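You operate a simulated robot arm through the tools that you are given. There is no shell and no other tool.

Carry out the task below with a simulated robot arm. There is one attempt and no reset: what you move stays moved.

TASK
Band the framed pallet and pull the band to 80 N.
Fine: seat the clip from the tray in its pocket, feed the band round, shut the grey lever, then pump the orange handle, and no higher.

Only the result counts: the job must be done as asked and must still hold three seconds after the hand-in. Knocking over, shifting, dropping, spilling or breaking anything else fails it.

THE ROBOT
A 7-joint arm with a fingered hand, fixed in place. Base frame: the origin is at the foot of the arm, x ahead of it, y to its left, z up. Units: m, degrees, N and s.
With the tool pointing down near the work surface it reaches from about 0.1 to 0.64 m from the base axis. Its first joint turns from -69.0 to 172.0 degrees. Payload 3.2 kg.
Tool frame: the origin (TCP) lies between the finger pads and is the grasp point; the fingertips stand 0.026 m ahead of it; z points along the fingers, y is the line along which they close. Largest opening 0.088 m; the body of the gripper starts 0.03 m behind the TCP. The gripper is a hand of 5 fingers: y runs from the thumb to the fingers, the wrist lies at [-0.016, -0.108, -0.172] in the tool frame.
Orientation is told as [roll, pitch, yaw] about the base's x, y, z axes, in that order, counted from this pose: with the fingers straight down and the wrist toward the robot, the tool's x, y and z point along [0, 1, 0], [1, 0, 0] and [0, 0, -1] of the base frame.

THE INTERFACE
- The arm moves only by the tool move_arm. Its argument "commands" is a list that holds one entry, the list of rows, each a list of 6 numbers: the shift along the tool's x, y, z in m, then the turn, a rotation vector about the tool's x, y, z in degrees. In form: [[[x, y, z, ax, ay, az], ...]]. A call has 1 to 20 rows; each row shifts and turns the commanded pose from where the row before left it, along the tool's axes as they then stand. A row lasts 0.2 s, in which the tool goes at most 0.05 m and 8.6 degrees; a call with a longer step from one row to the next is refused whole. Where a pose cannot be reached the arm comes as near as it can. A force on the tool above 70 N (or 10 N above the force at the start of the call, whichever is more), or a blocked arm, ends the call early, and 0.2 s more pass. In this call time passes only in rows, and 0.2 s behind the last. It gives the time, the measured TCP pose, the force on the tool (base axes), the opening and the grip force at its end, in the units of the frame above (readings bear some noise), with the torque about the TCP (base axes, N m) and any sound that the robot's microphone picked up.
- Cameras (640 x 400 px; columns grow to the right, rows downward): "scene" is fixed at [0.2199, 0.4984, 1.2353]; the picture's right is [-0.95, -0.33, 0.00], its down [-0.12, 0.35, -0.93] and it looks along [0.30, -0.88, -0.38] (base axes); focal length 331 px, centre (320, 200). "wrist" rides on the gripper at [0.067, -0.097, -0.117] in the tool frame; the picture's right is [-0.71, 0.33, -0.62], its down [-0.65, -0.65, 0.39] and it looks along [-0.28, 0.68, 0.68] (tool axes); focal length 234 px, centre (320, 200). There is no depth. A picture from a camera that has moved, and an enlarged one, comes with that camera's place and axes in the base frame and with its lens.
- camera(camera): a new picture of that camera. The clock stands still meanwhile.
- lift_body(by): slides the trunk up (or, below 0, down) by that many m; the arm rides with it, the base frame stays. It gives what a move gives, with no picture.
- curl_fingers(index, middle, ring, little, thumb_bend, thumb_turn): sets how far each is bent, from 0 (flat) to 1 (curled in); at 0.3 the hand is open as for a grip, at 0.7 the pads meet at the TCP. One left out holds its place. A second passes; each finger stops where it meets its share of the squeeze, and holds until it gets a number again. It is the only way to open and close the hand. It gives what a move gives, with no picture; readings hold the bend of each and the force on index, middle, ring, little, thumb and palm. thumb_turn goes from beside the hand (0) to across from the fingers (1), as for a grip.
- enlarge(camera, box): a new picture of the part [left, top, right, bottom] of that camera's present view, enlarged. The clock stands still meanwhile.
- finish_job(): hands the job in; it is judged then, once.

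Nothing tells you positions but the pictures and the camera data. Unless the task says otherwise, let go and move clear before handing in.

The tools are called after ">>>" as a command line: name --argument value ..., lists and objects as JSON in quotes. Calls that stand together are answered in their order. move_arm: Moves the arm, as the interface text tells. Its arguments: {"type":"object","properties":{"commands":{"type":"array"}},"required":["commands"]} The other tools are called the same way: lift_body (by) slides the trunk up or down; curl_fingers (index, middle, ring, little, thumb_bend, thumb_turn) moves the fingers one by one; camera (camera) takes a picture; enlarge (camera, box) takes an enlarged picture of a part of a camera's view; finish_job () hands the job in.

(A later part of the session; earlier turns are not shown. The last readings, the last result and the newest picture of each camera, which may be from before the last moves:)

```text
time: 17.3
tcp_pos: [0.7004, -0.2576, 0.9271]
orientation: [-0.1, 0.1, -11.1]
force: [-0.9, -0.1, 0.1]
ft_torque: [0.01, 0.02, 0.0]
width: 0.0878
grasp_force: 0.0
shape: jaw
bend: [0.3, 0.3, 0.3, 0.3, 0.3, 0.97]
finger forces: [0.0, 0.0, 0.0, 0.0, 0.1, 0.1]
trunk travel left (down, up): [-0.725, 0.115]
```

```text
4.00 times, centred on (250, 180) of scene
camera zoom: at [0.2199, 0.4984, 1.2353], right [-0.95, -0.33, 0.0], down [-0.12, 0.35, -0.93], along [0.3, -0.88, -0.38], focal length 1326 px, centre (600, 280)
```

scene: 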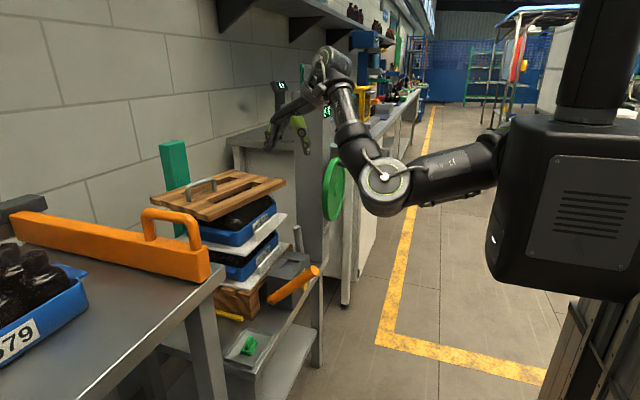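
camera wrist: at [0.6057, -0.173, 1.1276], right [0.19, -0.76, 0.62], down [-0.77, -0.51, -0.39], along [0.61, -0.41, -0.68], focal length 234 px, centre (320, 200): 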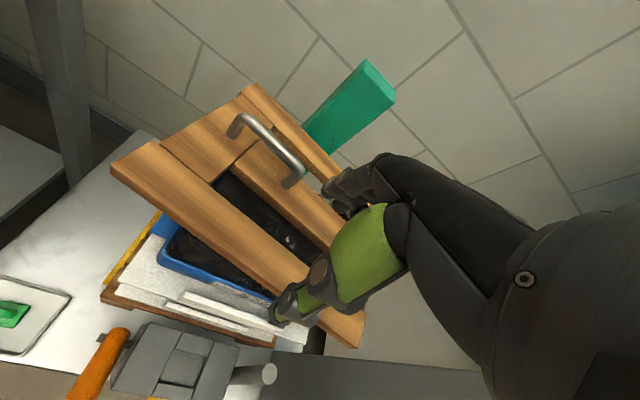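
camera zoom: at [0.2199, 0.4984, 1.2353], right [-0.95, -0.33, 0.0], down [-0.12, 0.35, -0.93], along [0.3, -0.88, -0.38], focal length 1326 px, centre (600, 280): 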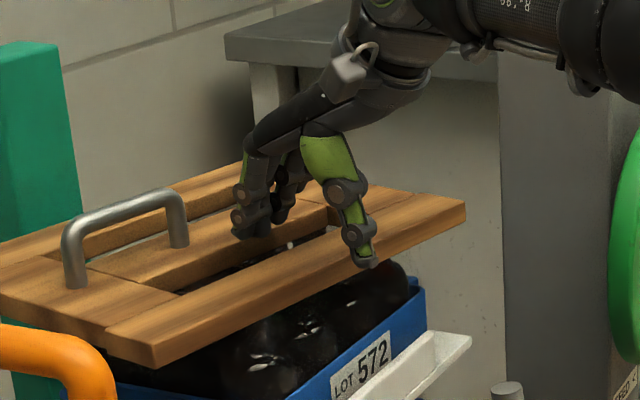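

>>> move_arm --commands '[[[0.0, 0.0, 0.008, 0, 0, 0], [0.0, 0.0, 0.008, 0, 0, 0]]]'

>>> enlarge --camera "wrist" --box '[250, 120, 410, 320]'

>>> enlarge --camera "scene" --box '[220, 150, 300, 210]'

```text
time: 17.9
tcp_pos: [0.7011, -0.2576, 0.9111]
orientation: [0.0, 0.1, -11.2]
force: [0.3, -0.5, -0.2]
ft_torque: [0.01, 0.01, 0.02]
width: 0.088
grasp_force: 0.0
shape: jaw
bend: [0.3, 0.3, 0.3, 0.3, 0.3, 0.97]
finger forces: [0.1, 0.0, 0.0, 0.0, 0.0, 0.0]
trunk travel left (down, up): [-0.725, 0.115]
```

```text
2.00 times, centred on (330, 220) of wrist
camera zoom: at [0.6171, -0.1735, 1.0276], right [0.19, -0.76, 0.62], down [-0.77, -0.51, -0.39], along [0.61, -0.41, -0.68], focal length 468 px, centre (300, 160)
```

zoom: 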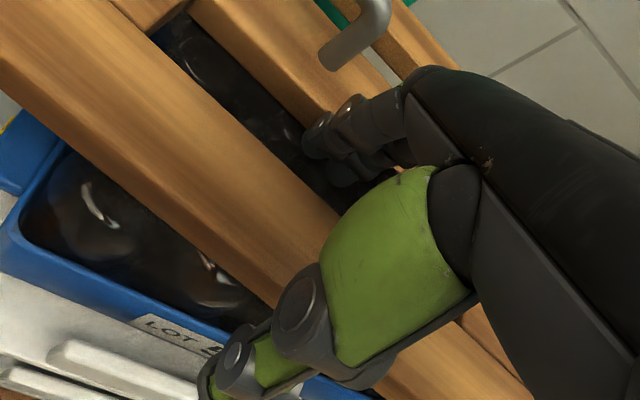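

```text
6.67 times, centred on (260, 180) of scene
camera zoom: at [0.2199, 0.4984, 1.2353], right [-0.95, -0.33, 0.0], down [-0.12, 0.35, -0.93], along [0.3, -0.88, -0.38], focal length 2209 px, centre (720, 333)
```

zoom: 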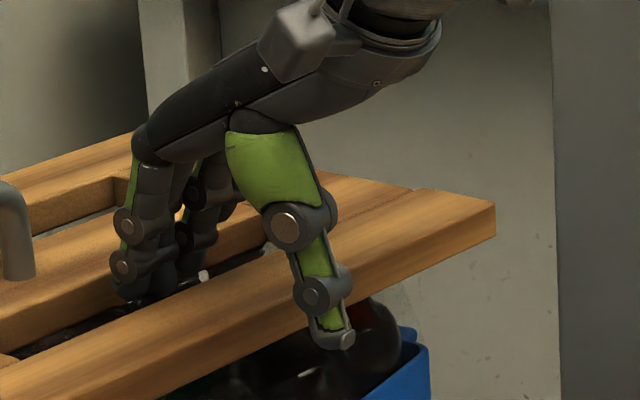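

>>> move_arm --commands '[[[0.0, -0.002, 0.008, 0, 0, 0]]]'

>>> curl_fingers --index 0.37 --middle 0.37 --ring 0.37 --little 0.37 --thumb_bend 0.42

>>> enlarge --camera "scene" --box '[220, 150, 300, 210]'

>>> enlarge --camera "wrist" --box '[250, 120, 410, 320]'

```text
time: 18.3
tcp_pos: [0.6964, -0.257, 0.9035]
orientation: [-0.1, -0.1, -11.1]
force: [0.5, 0.0, 2.5]
ft_torque: [-0.06, -0.09, -0.01]
width: 0.0879
grasp_force: 0.1
shape: jaw
bend: [0.3, 0.3, 0.3, 0.3, 0.3, 0.97]
finger forces: [0.0, 2.2, 0.0, 0.1, 0.1, 0.1]
trunk travel left (down, up): [-0.725, 0.115]
```

```text
time: 19.3
tcp_pos: [0.6978, -0.2575, 0.9025]
orientation: [0.0, -0.1, -11.2]
force: [1.5, -0.7, 9.3]
ft_torque: [-0.2, -0.53, 0.02]
width: 0.0682
grasp_force: 4.2
shape: fingers
bend: [0.37, 0.32, 0.37, 0.37, 0.42, 0.97]
finger forces: [0.0, 8.5, 0.0, 0.0, 0.0, 0.0]
trunk travel left (down, up): [-0.725, 0.115]
```

```text
6.67 times, centred on (260, 180) of scene
camera zoom: at [0.2199, 0.4984, 1.2353], right [-0.95, -0.33, 0.0], down [-0.12, 0.35, -0.93], along [0.3, -0.88, -0.38], focal length 2209 px, centre (720, 333)
```

zoom: 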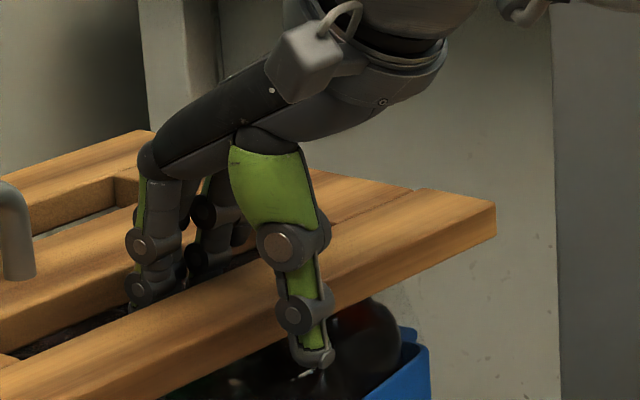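

```text
2.00 times, centred on (330, 220) of wrist
camera zoom: at [0.6142, -0.1723, 1.0206], right [0.19, -0.76, 0.63], down [-0.77, -0.51, -0.39], along [0.61, -0.41, -0.68], focal length 468 px, centre (300, 160)
```

zoom: 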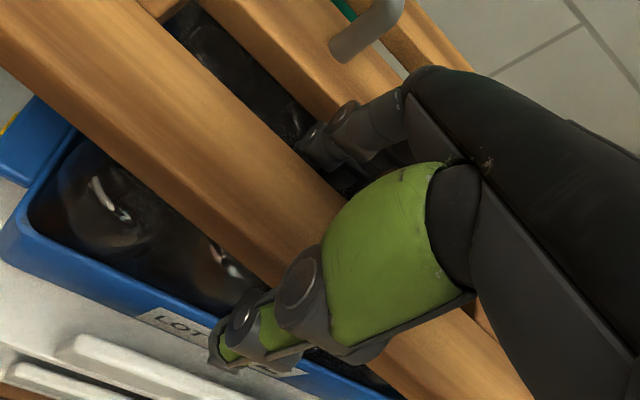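

The middle finger is pressing lightly on a bottle in the slot. I'll raise a few millimetres and then close gently onto the rail.

>>> move_arm --commands '[[[0.0, 0.0, -0.007, 0, 0, 0]]]'

>>> curl_fingers --index 0.43 --middle 0.36 --ring 0.43 --little 0.43 --thumb_bend 0.47

>>> enlarge --camera "scene" --box '[220, 150, 300, 210]'

>>> enlarge --camera "wrist" --box '[250, 120, 410, 320]'

```text
time: 19.7
tcp_pos: [0.6966, -0.2575, 0.909]
orientation: [-0.2, 0.3, -11.0]
force: [-0.2, 0.0, -0.4]
ft_torque: [0.01, -0.02, 0.03]
width: 0.0685
grasp_force: 0.1
shape: fingers
bend: [0.37, 0.37, 0.37, 0.37, 0.42, 0.97]
finger forces: [0.1, 0.0, 0.0, 0.0, 0.0, 0.0]
trunk travel left (down, up): [-0.725, 0.115]
```

```text
time: 20.7
tcp_pos: [0.6974, -0.2587, 0.9088]
orientation: [-0.1, 0.1, -11.1]
force: [0.3, -1.2, -0.6]
ft_torque: [-0.02, -0.02, -0.02]
width: 0.0576
grasp_force: 0.1
shape: fingers
bend: [0.42, 0.36, 0.43, 0.43, 0.47, 0.97]
finger forces: [0.8, 0.0, 0.1, 0.0, 0.1, 0.0]
trunk travel left (down, up): [-0.725, 0.115]
```

```text
6.67 times, centred on (260, 180) of scene
camera zoom: at [0.2199, 0.4984, 1.2353], right [-0.95, -0.33, 0.0], down [-0.12, 0.35, -0.93], along [0.3, -0.88, -0.38], focal length 2209 px, centre (720, 333)
```

zoom: 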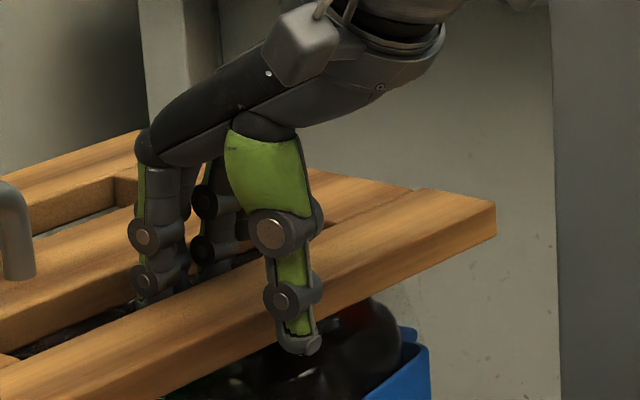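

```text
2.00 times, centred on (330, 220) of wrist
camera zoom: at [0.6153, -0.1729, 1.0264], right [0.19, -0.76, 0.62], down [-0.77, -0.51, -0.39], along [0.61, -0.41, -0.68], focal length 468 px, centre (300, 160)
```

zoom: 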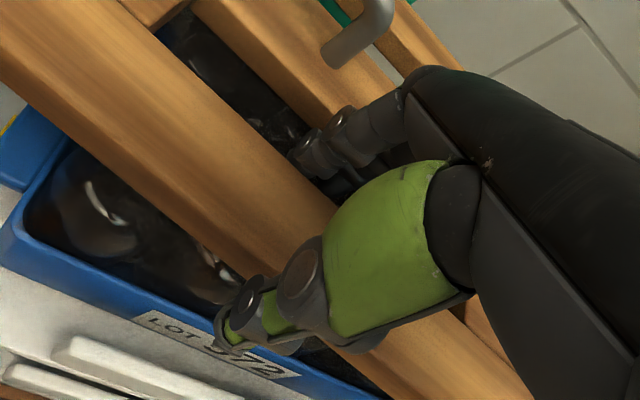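

>>> curl_fingers --thumb_bend 0.56

>>> enlarge --camera "scene" --box '[220, 150, 300, 210]'

>>> enlarge --camera "scene" --box '[140, 140, 300, 330]'

```text
time: 21.7
tcp_pos: [0.6978, -0.2577, 0.9091]
orientation: [-0.1, 0.1, -11.1]
force: [1.0, -0.1, -0.2]
ft_torque: [0.03, 0.02, 0.01]
width: 0.0477
grasp_force: 0.2
shape: fingers
bend: [0.42, 0.36, 0.43, 0.43, 0.56, 0.97]
finger forces: [0.7, 0.0, 0.1, 0.0, 0.0, 0.0]
trunk travel left (down, up): [-0.725, 0.115]
```

```text
6.67 times, centred on (260, 180) of scene
camera zoom: at [0.2199, 0.4984, 1.2353], right [-0.95, -0.33, 0.0], down [-0.12, 0.35, -0.93], along [0.3, -0.88, -0.38], focal length 2209 px, centre (720, 333)
```

zoom: 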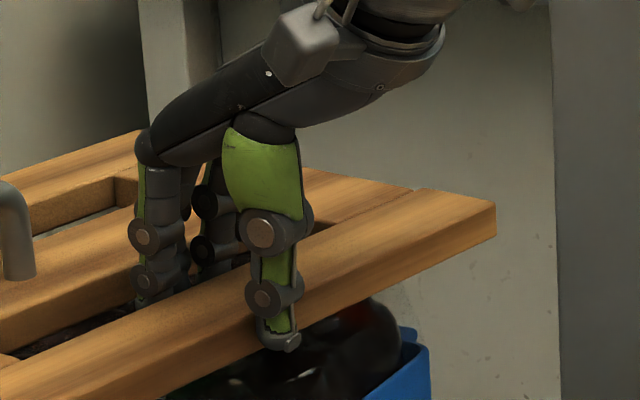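

```text
2.11 times, centred on (220, 235) of scene
camera zoom: at [0.2199, 0.4984, 1.2353], right [-0.95, -0.33, 0.0], down [-0.12, 0.35, -0.93], along [0.3, -0.88, -0.38], focal length 698 px, centre (530, 126)
```

zoom: 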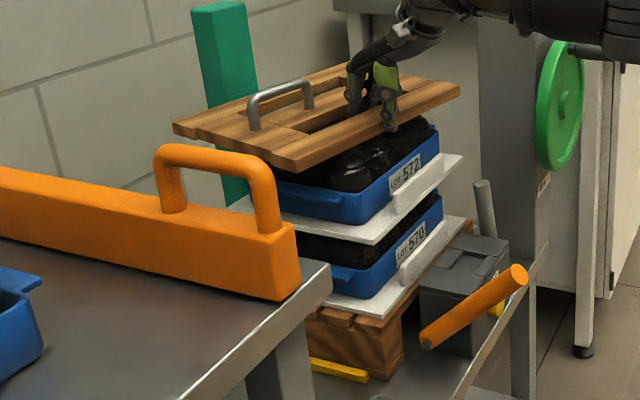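

>>> curl_fingers --index 0.46 --ring 0.47 --little 0.47 --thumb_bend 0.62

>>> enlarge --camera "scene" --box '[220, 150, 300, 210]'

```text
time: 22.7
tcp_pos: [0.698, -0.2575, 0.9095]
orientation: [-0.1, 0.0, -11.1]
force: [0.7, -0.2, 0.5]
ft_torque: [0.01, 0.03, 0.0]
width: 0.0441
grasp_force: 3.1
shape: fingers
bend: [0.43, 0.36, 0.45, 0.47, 0.6, 0.97]
finger forces: [2.4, 0.0, 1.2, 0.0, 2.6, 0.0]
trunk travel left (down, up): [-0.725, 0.115]
```

```text
6.67 times, centred on (260, 180) of scene
camera zoom: at [0.2199, 0.4984, 1.2353], right [-0.95, -0.33, 0.0], down [-0.12, 0.35, -0.93], along [0.3, -0.88, -0.38], focal length 2209 px, centre (720, 333)
```

zoom: 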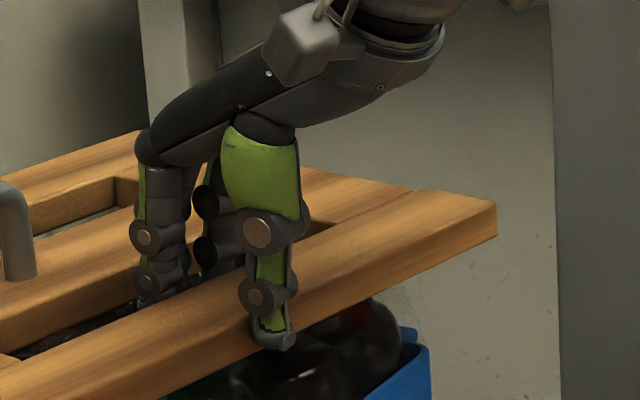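

The rail is lightly pinched between thumb, index and ring. I'll firm the grip a little and carry it back in small steps, comparing with the original picture as I go.

>>> curl_fingers --index 0.5 --ring 0.52 --little 0.52 --thumb_bend 0.66

>>> move_arm --commands '[[[-0.004, -0.005, 0.0, 0, 0, -1.5], [-0.004, -0.005, 0.0, 0, 0, -1.5], [-0.004, -0.005, 0.0, 0, 0, -1.5]]]'

>>> enlarge --camera "scene" --box '[140, 140, 300, 330]'

```text
time: 23.7
tcp_pos: [0.6971, -0.2576, 0.9095]
orientation: [-0.1, 0.1, -11.1]
force: [1.5, -0.4, -0.3]
ft_torque: [0.04, 0.01, 0.08]
width: 0.0433
grasp_force: 7.0
shape: fingers
bend: [0.45, 0.36, 0.47, 0.52, 0.61, 0.97]
finger forces: [4.5, 0.0, 3.2, 0.0, 6.3, 0.0]
trunk travel left (down, up): [-0.725, 0.115]
```

```text
time: 24.5
tcp_pos: [0.6827, -0.2663, 0.9084]
orientation: [-0.1, 0.1, -6.6]
force: [2.4, 0.7, 1.0]
ft_torque: [0.03, -0.04, 0.03]
width: 0.0432
grasp_force: 6.8
shape: fingers
bend: [0.45, 0.36, 0.48, 0.52, 0.61, 0.96]
finger forces: [5.0, 0.1, 2.8, 0.1, 6.2, 0.0]
trunk travel left (down, up): [-0.725, 0.115]
```

```text
2.11 times, centred on (220, 235) of scene
camera zoom: at [0.2199, 0.4984, 1.2353], right [-0.95, -0.33, 0.0], down [-0.12, 0.35, -0.93], along [0.3, -0.88, -0.38], focal length 698 px, centre (530, 126)
```

zoom: 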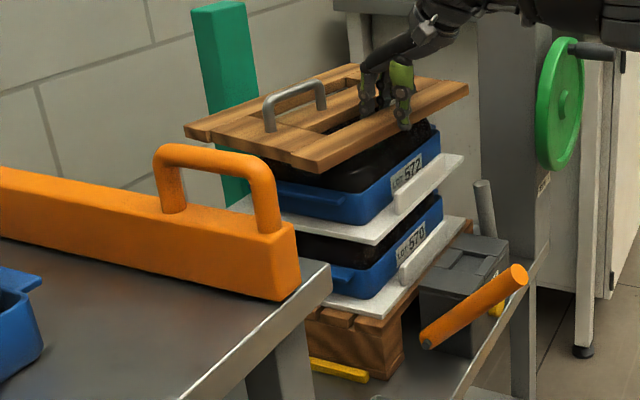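

>>> move_arm --commands '[[[-0.003, -0.005, 0.0, 0, 0, -1.4], [-0.002, -0.005, 0.0, 0, 0, -1.4]]]'

>>> enlarge --camera "scene" --box '[140, 140, 300, 330]'

>>> enlarge --camera "scene" --box '[270, 140, 370, 240]'

>>> enlarge --camera "scene" --box '[260, 60, 400, 240]'

```text
time: 25.1
tcp_pos: [0.6706, -0.2708, 0.9102]
orientation: [0.0, 0.1, -3.8]
force: [1.9, -0.6, -0.1]
ft_torque: [0.0, -0.01, 0.0]
width: 0.043
grasp_force: 6.7
shape: fingers
bend: [0.45, 0.36, 0.48, 0.52, 0.61, 0.96]
finger forces: [4.9, 0.0, 2.6, 0.0, 6.2, 0.0]
trunk travel left (down, up): [-0.725, 0.115]
```

```text
2.11 times, centred on (220, 235) of scene
camera zoom: at [0.2199, 0.4984, 1.2353], right [-0.95, -0.33, 0.0], down [-0.12, 0.35, -0.93], along [0.3, -0.88, -0.38], focal length 698 px, centre (530, 126)
```

zoom: 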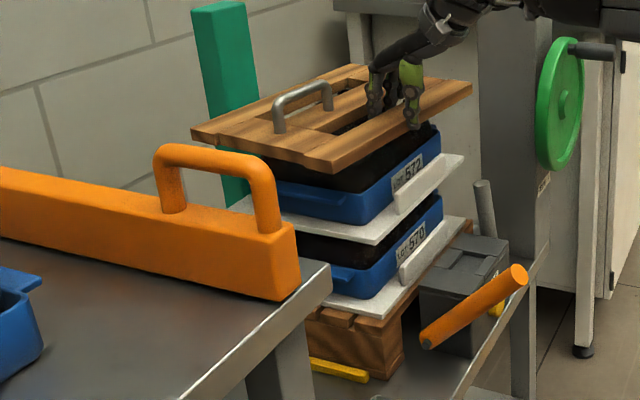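

```text
4.00 times, centred on (320, 190) of scene
camera zoom: at [0.2199, 0.4984, 1.2353], right [-0.95, -0.33, 0.0], down [-0.12, 0.35, -0.93], along [0.3, -0.88, -0.38], focal length 1326 px, centre (320, 240)
```

zoom: 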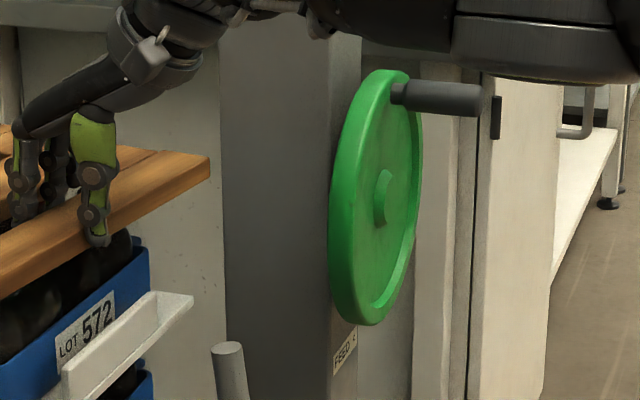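

```text
2.22 times, centred on (330, 150) of scene
camera zoom: at [0.2199, 0.4984, 1.2353], right [-0.95, -0.33, 0.0], down [-0.12, 0.35, -0.93], along [0.3, -0.88, -0.38], focal length 736 px, centre (298, 311)
```

zoom: 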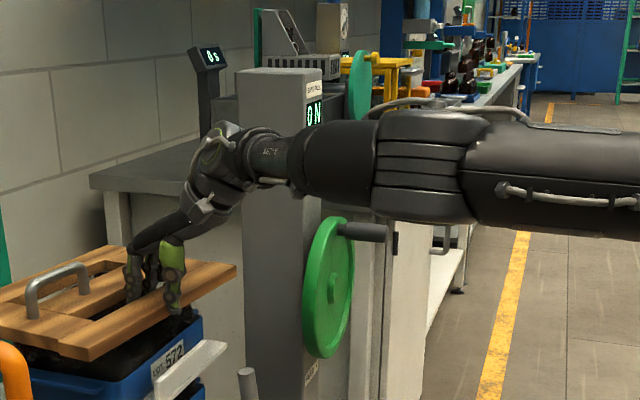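

The frame is following well. Comparing with the original images, it still needs about +5.5° of turn and a small shift (+2 mm, −9 mm at the grip).

>>> move_arm --commands '[[[-0.004, 0.001, 0.0, 0, 0, -2.0], [-0.003, 0.001, 0.0, 0, 0, -2.0], [-0.002, 0.001, 0.0, 0, 0, -1.5]]]'

>>> enlarge --camera "scene" --box '[140, 140, 300, 330]'

>>> enlarge --camera "scene" --box '[270, 140, 370, 240]'

>>> enlarge --camera "scene" --box '[260, 60, 400, 240]'

>>> enlarge --camera "scene" --box '[150, 130, 370, 390]'

```text
time: 25.9
tcp_pos: [0.6731, -0.2798, 0.9103]
orientation: [0.0, 0.2, 1.8]
force: [-0.3, 1.2, 1.6]
ft_torque: [0.06, 0.01, -0.1]
width: 0.0432
grasp_force: 7.4
shape: fingers
bend: [0.45, 0.36, 0.49, 0.52, 0.61, 0.95]
finger forces: [4.8, 0.1, 1.5, 0.0, 7.2, 0.0]
trunk travel left (down, up): [-0.725, 0.115]
```

```text
2.11 times, centred on (220, 235) of scene
camera zoom: at [0.2199, 0.4984, 1.2353], right [-0.95, -0.33, 0.0], down [-0.12, 0.35, -0.93], along [0.3, -0.88, -0.38], focal length 698 px, centre (530, 126)
```

zoom: 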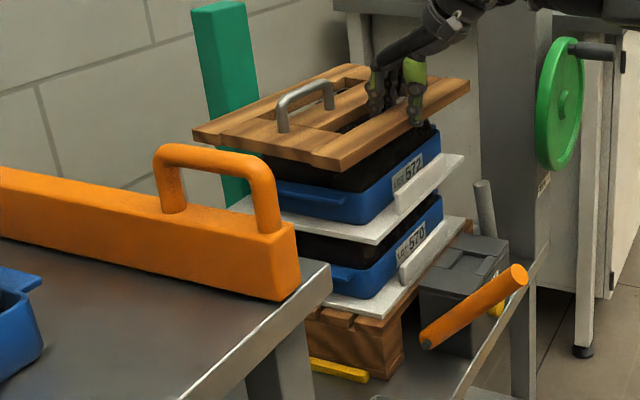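

```text
4.00 times, centred on (320, 190) of scene
camera zoom: at [0.2199, 0.4984, 1.2353], right [-0.95, -0.33, 0.0], down [-0.12, 0.35, -0.93], along [0.3, -0.88, -0.38], focal length 1326 px, centre (320, 240)
```

zoom: 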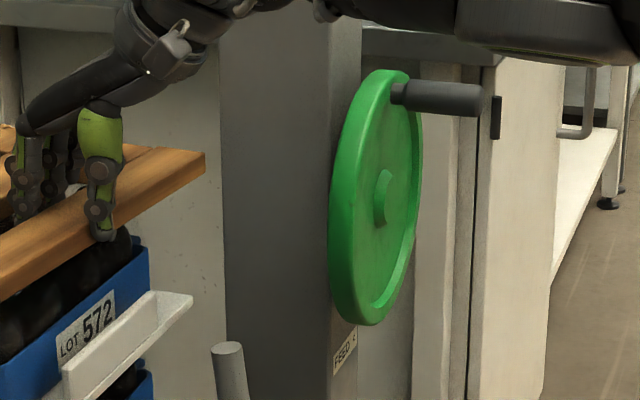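

```text
2.22 times, centred on (330, 150) of scene
camera zoom: at [0.2199, 0.4984, 1.2353], right [-0.95, -0.33, 0.0], down [-0.12, 0.35, -0.93], along [0.3, -0.88, -0.38], focal length 736 px, centre (298, 311)
```

zoom: 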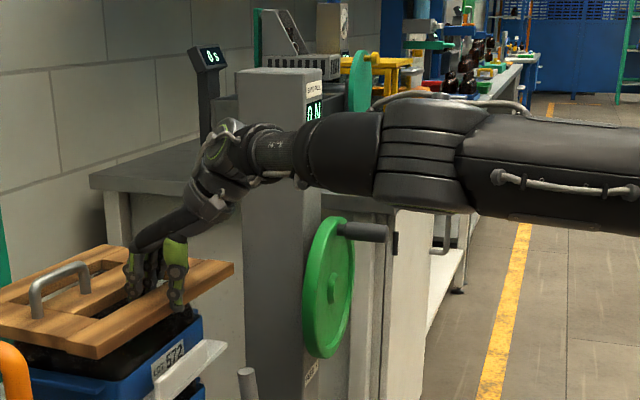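

```text
1.54 times, centred on (260, 260) of scene
camera zoom: at [0.2199, 0.4984, 1.2353], right [-0.95, -0.33, 0.0], down [-0.12, 0.35, -0.93], along [0.3, -0.88, -0.38], focal length 510 px, centre (412, 108)
```

zoom: 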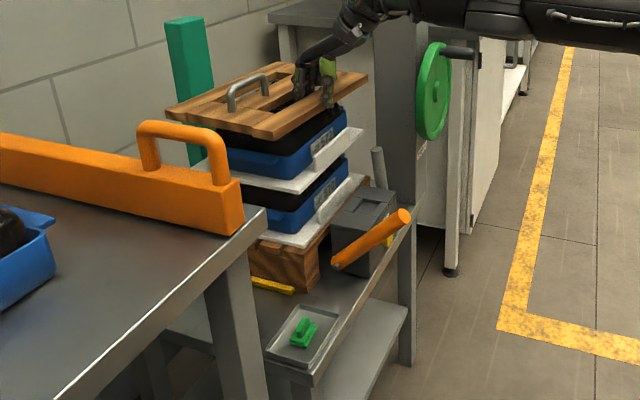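

>>> curl_fingers --index 0.6 --middle 0.4 --thumb_bend 0.74

>>> move_arm --commands '[[[0.0, 0.0, 0.0, 0, 0, -2.0], [0.0, 0.0, 0.0, 0, 0, -2.0], [0.0, 0.0, 0.0, 0, 0, -2.0]]]'

>>> enlarge --camera "scene" --box '[270, 140, 370, 240]'

>>> enlarge --camera "scene" --box '[260, 60, 400, 240]'

>>> enlarge --camera "scene" --box '[140, 140, 300, 330]'

```text
time: 26.9
tcp_pos: [0.6739, -0.2804, 0.9099]
orientation: [-0.2, 0.1, 1.8]
force: [-0.5, -0.1, 1.2]
ft_torque: [0.02, 0.0, -0.14]
width: 0.0423
grasp_force: 13.3
shape: fingers
bend: [0.46, 0.4, 0.5, 0.52, 0.62, 0.95]
finger forces: [10.9, 0.0, 1.7, 0.1, 13.0, 0.0]
trunk travel left (down, up): [-0.725, 0.115]
```

```text
time: 27.7
tcp_pos: [0.6732, -0.2801, 0.9097]
orientation: [-0.1, 0.1, 7.8]
force: [0.5, -1.5, 1.0]
ft_torque: [0.01, -0.02, -0.25]
width: 0.0423
grasp_force: 13.4
shape: fingers
bend: [0.46, 0.4, 0.51, 0.52, 0.62, 0.94]
finger forces: [12.3, 0.0, 0.9, 0.0, 13.1, 0.0]
trunk travel left (down, up): [-0.725, 0.115]
```

```text
4.00 times, centred on (320, 190) of scene
camera zoom: at [0.2199, 0.4984, 1.2353], right [-0.95, -0.33, 0.0], down [-0.12, 0.35, -0.93], along [0.3, -0.88, -0.38], focal length 1326 px, centre (320, 240)
```

zoom: 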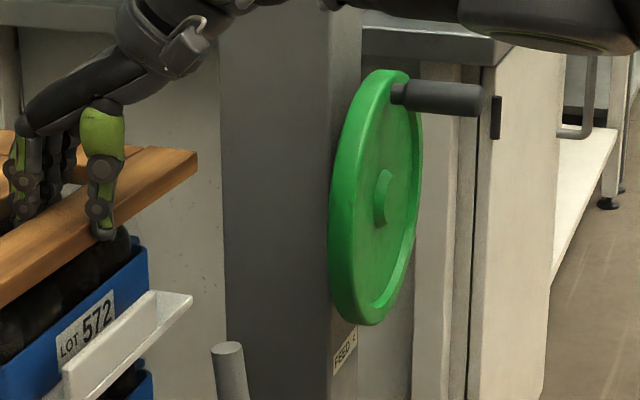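

```text
2.22 times, centred on (330, 150) of scene
camera zoom: at [0.2199, 0.4984, 1.2353], right [-0.95, -0.33, 0.0], down [-0.12, 0.35, -0.93], along [0.3, -0.88, -0.38], focal length 736 px, centre (298, 311)
```

zoom: 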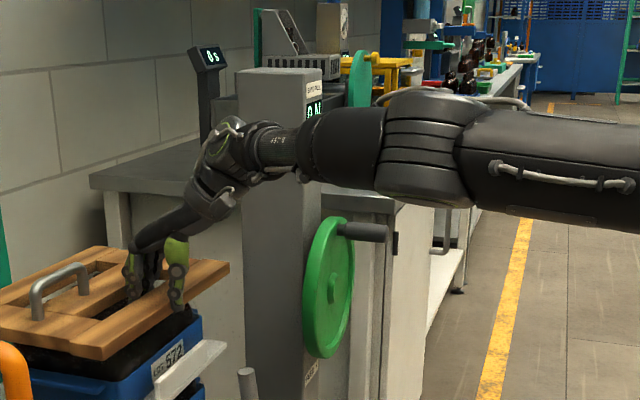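

```text
2.11 times, centred on (220, 235) of scene
camera zoom: at [0.2199, 0.4984, 1.2353], right [-0.95, -0.33, 0.0], down [-0.12, 0.35, -0.93], along [0.3, -0.88, -0.38], focal length 698 px, centre (530, 126)
```

zoom: 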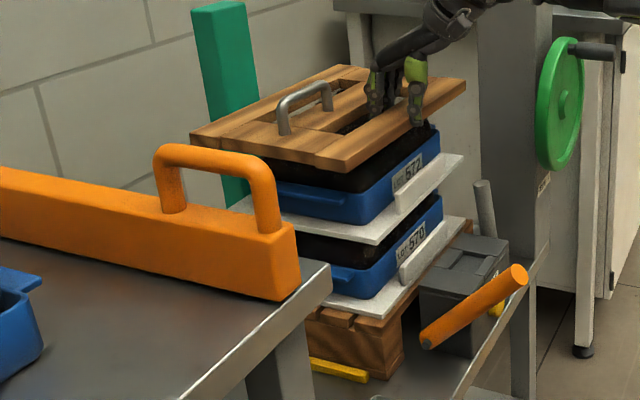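

The frame is now within a few millimetres of its original picture. One last small nudge, then I'll let go.

>>> move_arm --commands '[[[0.0, -0.001, 0.0, 0, 0, -1.2], [0.0, -0.001, 0.0, 0, 0, -0.8]]]'

>>> enlarge --camera "scene" --box '[270, 140, 370, 240]'

>>> enlarge --camera "scene" --box '[260, 60, 400, 240]'

>>> enlarge --camera "scene" --box '[140, 140, 300, 330]'

>>> enlarge --camera "scene" --box '[150, 130, 370, 390]'

```text
time: 28.3
tcp_pos: [0.6716, -0.2798, 0.9091]
orientation: [-0.1, 0.0, 9.8]
force: [0.0, -1.7, 2.4]
ft_torque: [0.03, -0.07, -0.25]
width: 0.0424
grasp_force: 14.1
shape: fingers
bend: [0.46, 0.4, 0.51, 0.52, 0.62, 0.94]
finger forces: [13.2, 0.0, 1.0, 0.0, 13.0, 0.0]
trunk travel left (down, up): [-0.725, 0.115]
```

```text
4.00 times, centred on (320, 190) of scene
camera zoom: at [0.2199, 0.4984, 1.2353], right [-0.95, -0.33, 0.0], down [-0.12, 0.35, -0.93], along [0.3, -0.88, -0.38], focal length 1326 px, centre (320, 240)
```

zoom: 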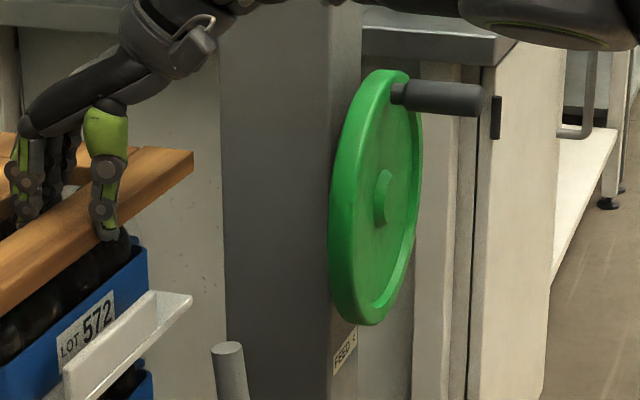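

```text
2.22 times, centred on (330, 150) of scene
camera zoom: at [0.2199, 0.4984, 1.2353], right [-0.95, -0.33, 0.0], down [-0.12, 0.35, -0.93], along [0.3, -0.88, -0.38], focal length 736 px, centre (298, 311)
```

zoom: 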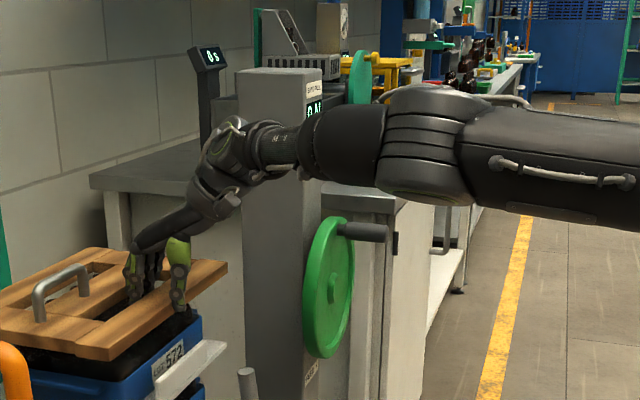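

```text
2.11 times, centred on (220, 235) of scene
camera zoom: at [0.2199, 0.4984, 1.2353], right [-0.95, -0.33, 0.0], down [-0.12, 0.35, -0.93], along [0.3, -0.88, -0.38], focal length 698 px, centre (530, 126)
```

zoom: 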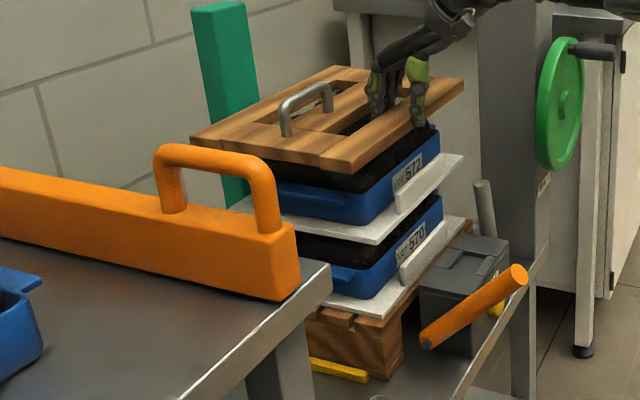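

```text
1.54 times, centred on (260, 260) of scene
camera zoom: at [0.2199, 0.4984, 1.2353], right [-0.95, -0.33, 0.0], down [-0.12, 0.35, -0.93], along [0.3, -0.88, -0.38], focal length 510 px, centre (412, 108)
```

zoom: 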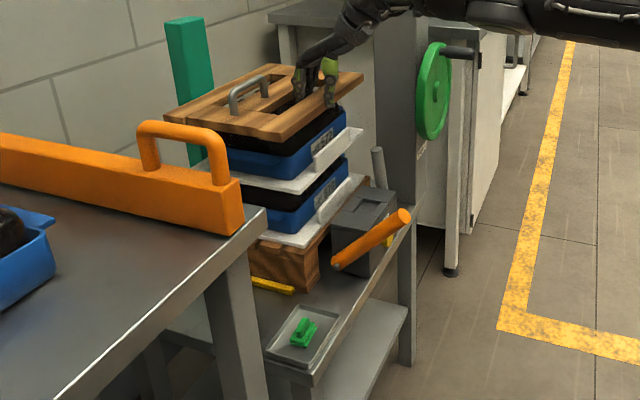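

The frame now matches its original picture to within 1–2 mm. I'll open the fingers only slightly, so they stay clear inside the slot, and lift straight up.

>>> curl_fingers --index 0.41 --middle 0.4 --ring 0.46 --little 0.5 --thumb_bend 0.52

>>> lift_body --by 0.1

>>> enlarge --camera "scene" --box '[140, 140, 300, 330]'

>>> enlarge --camera "scene" --box '[270, 140, 370, 240]'

>>> enlarge --camera "scene" --box '[260, 60, 400, 240]'

```text
time: 29.3
tcp_pos: [0.6719, -0.28, 0.9101]
orientation: [-0.1, 0.1, 9.7]
force: [0.4, 0.3, 0.3]
ft_torque: [-0.02, -0.02, 0.04]
width: 0.0527
grasp_force: 0.1
shape: fingers
bend: [0.41, 0.4, 0.46, 0.5, 0.52, 0.97]
finger forces: [0.0, 0.0, 0.1, 0.0, 0.1, 0.0]
trunk travel left (down, up): [-0.725, 0.115]
```

```text
time: 30.6
tcp_pos: [0.6723, -0.2795, 1.01]
orientation: [0.0, 0.1, 9.6]
force: [0.2, -0.2, 0.0]
ft_torque: [-0.01, 0.0, 0.01]
width: 0.0528
grasp_force: 0.0
shape: fingers
bend: [0.41, 0.4, 0.46, 0.5, 0.52, 0.97]
finger forces: [0.1, 0.0, 0.1, 0.0, 0.0, 0.0]
trunk travel left (down, up): [-0.825, 0.015]
```

```text
2.11 times, centred on (220, 235) of scene
camera zoom: at [0.2199, 0.4984, 1.2353], right [-0.95, -0.33, 0.0], down [-0.12, 0.35, -0.93], along [0.3, -0.88, -0.38], focal length 698 px, centre (530, 126)
```

zoom: 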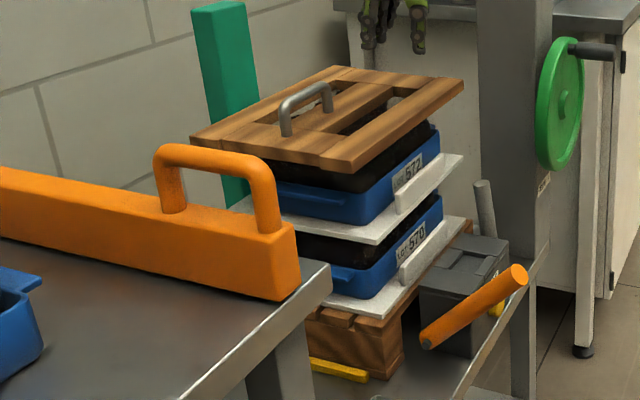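

```text
4.00 times, centred on (320, 190) of scene
camera zoom: at [0.2199, 0.4984, 1.2353], right [-0.95, -0.33, 0.0], down [-0.12, 0.35, -0.93], along [0.3, -0.88, -0.38], focal length 1326 px, centre (320, 240)
```

zoom: 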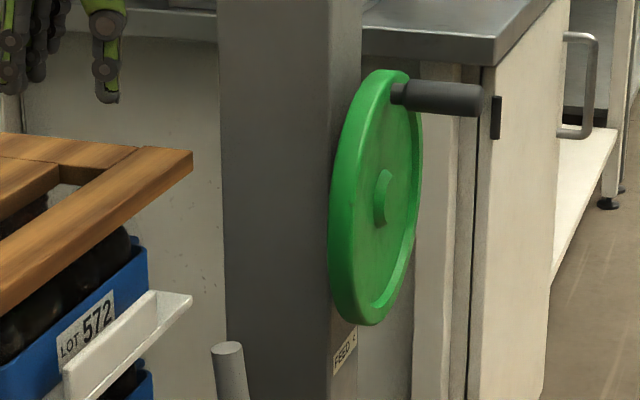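

```text
2.22 times, centred on (330, 150) of scene
camera zoom: at [0.2199, 0.4984, 1.2353], right [-0.95, -0.33, 0.0], down [-0.12, 0.35, -0.93], along [0.3, -0.88, -0.38], focal length 736 px, centre (298, 311)
```

zoom: 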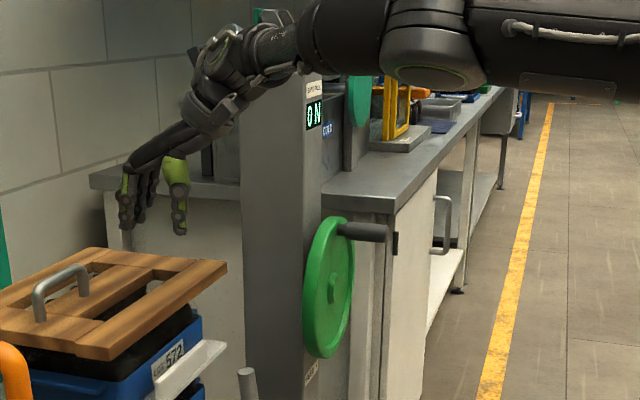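

The frame is back where it was, matching the original pictures to within about 1–2 mm. Now I'll go to the clip, staying high above the frame until I am past it and moving in short steps.

>>> move_arm --commands '[[[0.03, -0.005, 0.0, 0, 0, 5.0], [0.03, -0.005, 0.0, 0, 0, 4.7]]]'

>>> move_arm --commands '[[[0.03, -0.01, 0.0, 0, 0, 0], [0.03, -0.01, 0.0, 0, 0, 0]]]'

```text
time: 31.2
tcp_pos: [0.6528, -0.2215, 1.0094]
orientation: [0.0, 0.1, 0.0]
force: [-0.4, 0.4, 0.0]
ft_torque: [0.01, 0.02, -0.01]
width: 0.0528
grasp_force: 0.1
shape: fingers
bend: [0.41, 0.4, 0.46, 0.5, 0.52, 0.97]
finger forces: [0.0, 0.0, 0.0, 0.1, 0.0, 0.0]
trunk travel left (down, up): [-0.825, 0.015]
```

```text
time: 31.9
tcp_pos: [0.6332, -0.1614, 1.0115]
orientation: [-0.1, 0.0, 0.1]
force: [-0.7, 0.4, 0.1]
ft_torque: [-0.01, 0.0, 0.02]
width: 0.0525
grasp_force: 0.0
shape: fingers
bend: [0.41, 0.4, 0.46, 0.5, 0.52, 0.97]
finger forces: [0.0, 0.1, 0.0, 0.0, 0.0, 0.0]
trunk travel left (down, up): [-0.825, 0.015]
```

>>> move_arm --commands '[[[0.03, -0.01, 0.0, 0, 0, 0], [0.03, -0.01, 0.0, 0, 0, 0]]]'

>>> camera --camera "scene"

>>> camera --camera "wrist"

```text
time: 32.5
tcp_pos: [0.6113, -0.1147, 1.0021]
orientation: [0.3, 0.9, -1.3]
force: [-0.9, -0.4, 0.2]
ft_torque: [0.01, 0.01, 0.01]
width: 0.0528
grasp_force: 0.1
shape: fingers
bend: [0.41, 0.4, 0.46, 0.5, 0.52, 0.97]
finger forces: [0.0, 0.2, 0.1, 0.0, 0.1, 0.0]
trunk travel left (down, up): [-0.825, 0.015]
```

```text
taken
```

scene: 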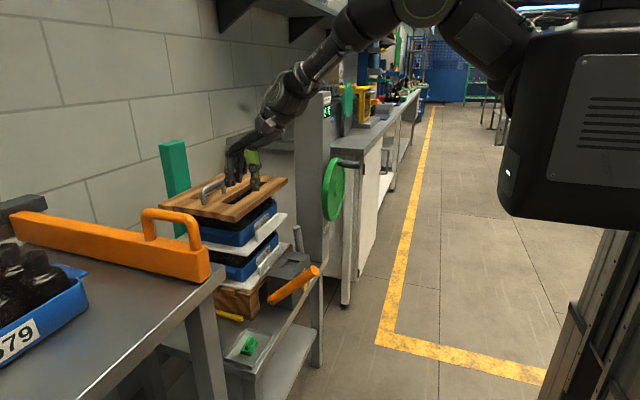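

```text
taken
camera wrist: at [0.5166, -0.0455, 1.1214], right [0.33, -0.72, 0.61], down [-0.67, -0.63, -0.38], along [0.66, -0.29, -0.69], focal length 234 px, centre (320, 200)
```

wrist: 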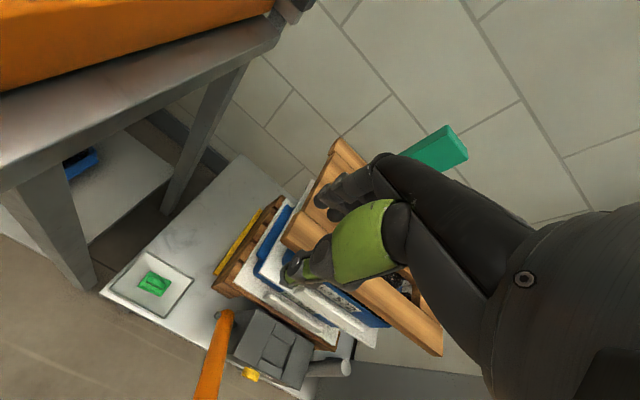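

>>> move_arm --commands '[[[0.0, 0.0, 0.035, -0.9, -0.3, -1.3], [0.03, -0.01, 0.01, 0, 0, 0]]]'

>>> camera --camera "wrist"

```text
time: 33.0
tcp_pos: [0.6033, -0.0792, 0.962]
orientation: [-0.1, -0.4, 0.5]
force: [-0.3, 0.2, 0.6]
ft_torque: [0.03, -0.04, -0.04]
width: 0.0529
grasp_force: 0.0
shape: fingers
bend: [0.41, 0.4, 0.46, 0.5, 0.52, 0.97]
finger forces: [0.0, 0.1, 0.0, 0.1, 0.0, 0.0]
trunk travel left (down, up): [-0.825, 0.015]
```

```text
taken
camera wrist: at [0.5045, -0.013, 1.0782], right [0.33, -0.7, 0.63], down [-0.65, -0.66, -0.39], along [0.69, -0.27, -0.67], focal length 234 px, centre (320, 200)
```

wrist: 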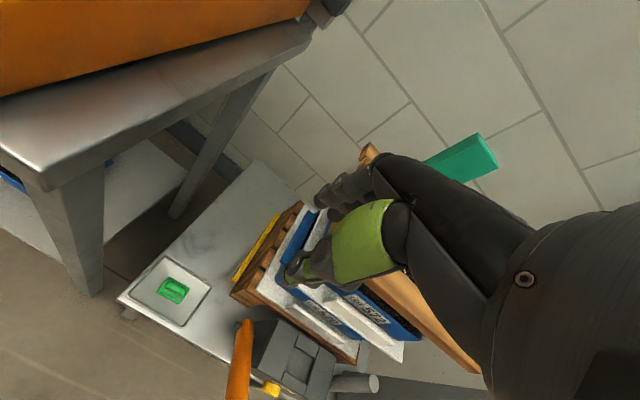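

>>> enlarge --camera "wrist" --box '[110, 240, 240, 340]'

>>> camera --camera "scene"

```text
4.00 times, centred on (175, 290) of wrist
camera zoom: at [0.5045, -0.013, 1.0782], right [0.33, -0.7, 0.63], down [-0.65, -0.66, -0.39], along [0.69, -0.27, -0.67], focal length 937 px, centre (900, -160)
```

zoom: 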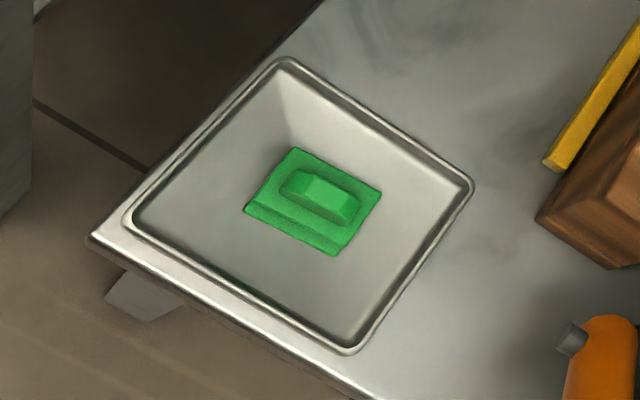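

```text
taken
```

scene: 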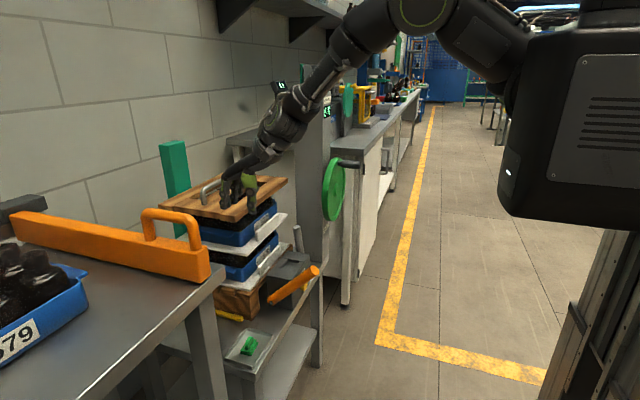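

>>> curl_fingers --index 0.3 --middle 0.3 --ring 0.95 --little 0.95 --thumb_bend 0.35

>>> enlarge --camera "scene" --box '[190, 80, 330, 230]'

>>> camera --camera "wrist"

```text
time: 34.0
tcp_pos: [0.6039, -0.0775, 0.9649]
orientation: [0.2, -0.5, 0.7]
force: [0.2, -0.7, 0.6]
ft_torque: [0.0, -0.01, -0.01]
width: 0.0823
grasp_force: 0.1
shape: fingers
bend: [0.3, 0.3, 0.95, 0.95, 0.35, 0.97]
finger forces: [0.0, 0.0, 0.0, 0.1, 0.0, 0.0]
trunk travel left (down, up): [-0.825, 0.015]
```

```text
2.67 times, centred on (260, 155) of scene
camera zoom: at [0.2199, 0.4984, 1.2353], right [-0.95, -0.33, 0.0], down [-0.12, 0.35, -0.93], along [0.3, -0.88, -0.38], focal length 884 px, centre (480, 320)
```

zoom: 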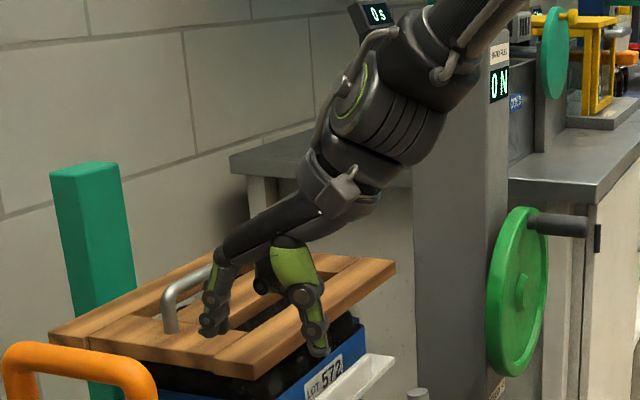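

```text
taken
camera wrist: at [0.5052, -0.0121, 1.0805], right [0.33, -0.71, 0.62], down [-0.64, -0.66, -0.4], along [0.69, -0.27, -0.67], focal length 234 px, centre (320, 200)
```

wrist: 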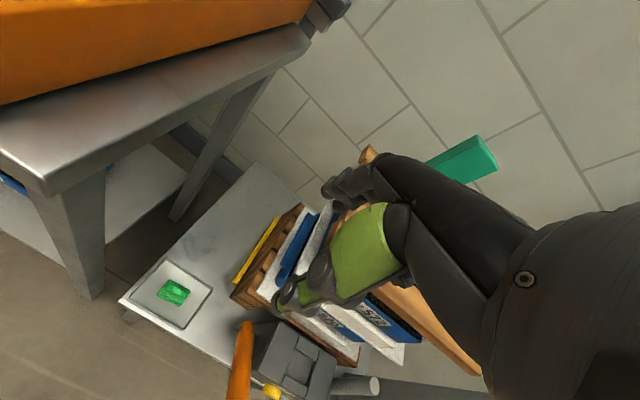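

>>> move_arm --commands '[[[0.022, -0.003, 0.0, 0.4, 0, 0.6]]]'

>>> lift_body --by -0.12

>>> camera --camera "wrist"

>>> enlarge --camera "scene" --box '[170, 100, 350, 280]'

```text
time: 34.5
tcp_pos: [0.5996, -0.0574, 0.9603]
orientation: [0.1, 0.2, -0.5]
force: [1.1, 0.2, -0.4]
ft_torque: [-0.05, -0.03, -0.04]
width: 0.0823
grasp_force: 0.0
shape: fingers
bend: [0.3, 0.3, 0.95, 0.95, 0.35, 0.97]
finger forces: [0.1, 0.0, 0.1, 0.1, 0.0, 0.1]
trunk travel left (down, up): [-0.825, 0.015]
```

```text
time: 36.0
tcp_pos: [0.601, -0.0562, 0.8456]
orientation: [0.4, -0.1, -0.1]
force: [-0.6, -0.1, -0.3]
ft_torque: [0.0, -0.04, -0.02]
width: 0.0825
grasp_force: 0.0
shape: fingers
bend: [0.3, 0.3, 0.95, 0.95, 0.35, 0.97]
finger forces: [0.0, 0.0, 0.0, 0.0, 0.0, 0.0]
trunk travel left (down, up): [-0.705, 0.135]
```

```text
taken
camera wrist: at [0.5035, 0.011, 0.9617], right [0.33, -0.71, 0.62], down [-0.66, -0.64, -0.4], along [0.68, -0.28, -0.68], focal length 234 px, centre (320, 200)
```

wrist: 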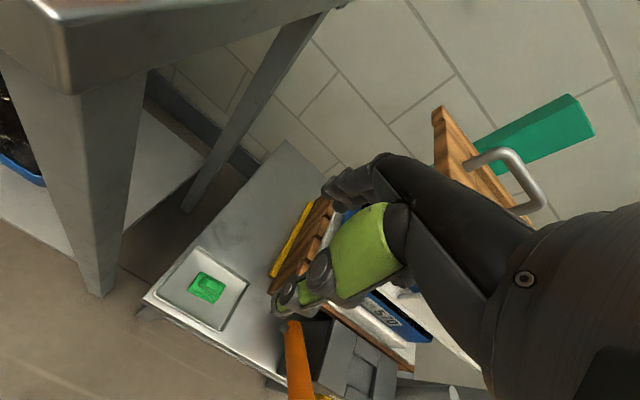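

```text
2.22 times, centred on (260, 190) of scene
camera zoom: at [0.2199, 0.4984, 1.2353], right [-0.95, -0.33, 0.0], down [-0.12, 0.35, -0.93], along [0.3, -0.88, -0.38], focal length 736 px, centre (453, 222)
```

zoom: 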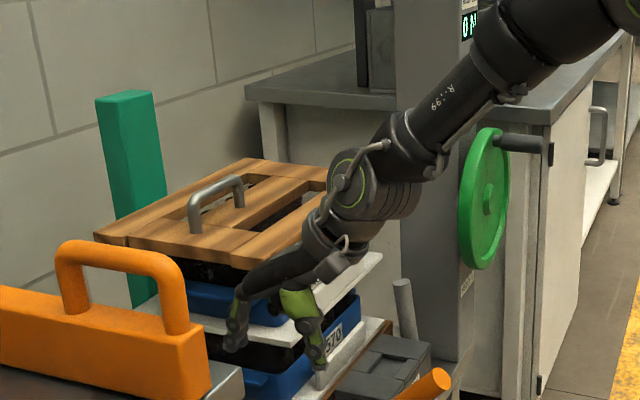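

>>> lift_body --by -0.12

>>> camera --camera "wrist"

>>> enlarge --camera "scene" --box '[170, 160, 350, 380]'

```text
time: 37.5
tcp_pos: [0.6027, -0.0557, 0.7268]
orientation: [0.5, -0.3, -0.4]
force: [1.0, -0.1, -0.6]
ft_torque: [-0.01, -0.02, 0.01]
width: 0.0821
grasp_force: 0.0
shape: fingers
bend: [0.3, 0.3, 0.95, 0.95, 0.35, 0.97]
finger forces: [0.1, 0.1, 0.0, 0.0, 0.1, 0.0]
trunk travel left (down, up): [-0.585, 0.255]
```

```text
taken
camera wrist: at [0.5041, 0.0107, 0.8433], right [0.33, -0.71, 0.62], down [-0.65, -0.64, -0.4], along [0.68, -0.28, -0.68], focal length 234 px, centre (320, 200)
```

wrist: 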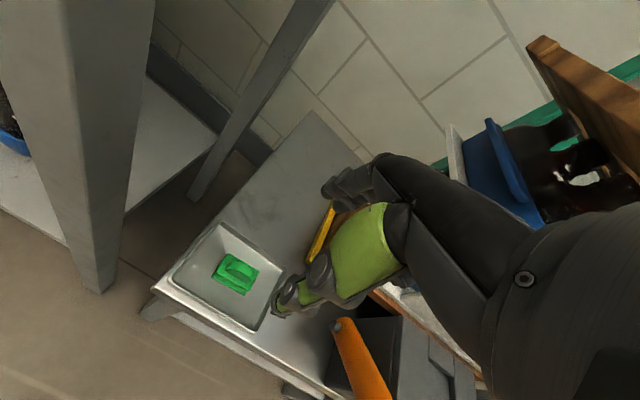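

```text
1.82 times, centred on (260, 270) of scene
camera zoom: at [0.2199, 0.4984, 1.2353], right [-0.95, -0.33, 0.0], down [-0.12, 0.35, -0.93], along [0.3, -0.88, -0.38], focal length 602 px, centre (429, 73)
```

zoom: 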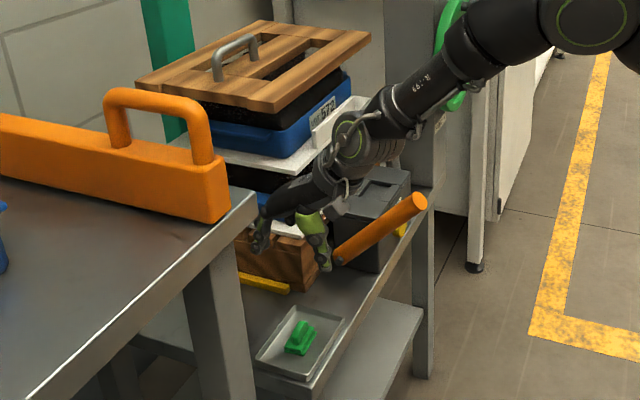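

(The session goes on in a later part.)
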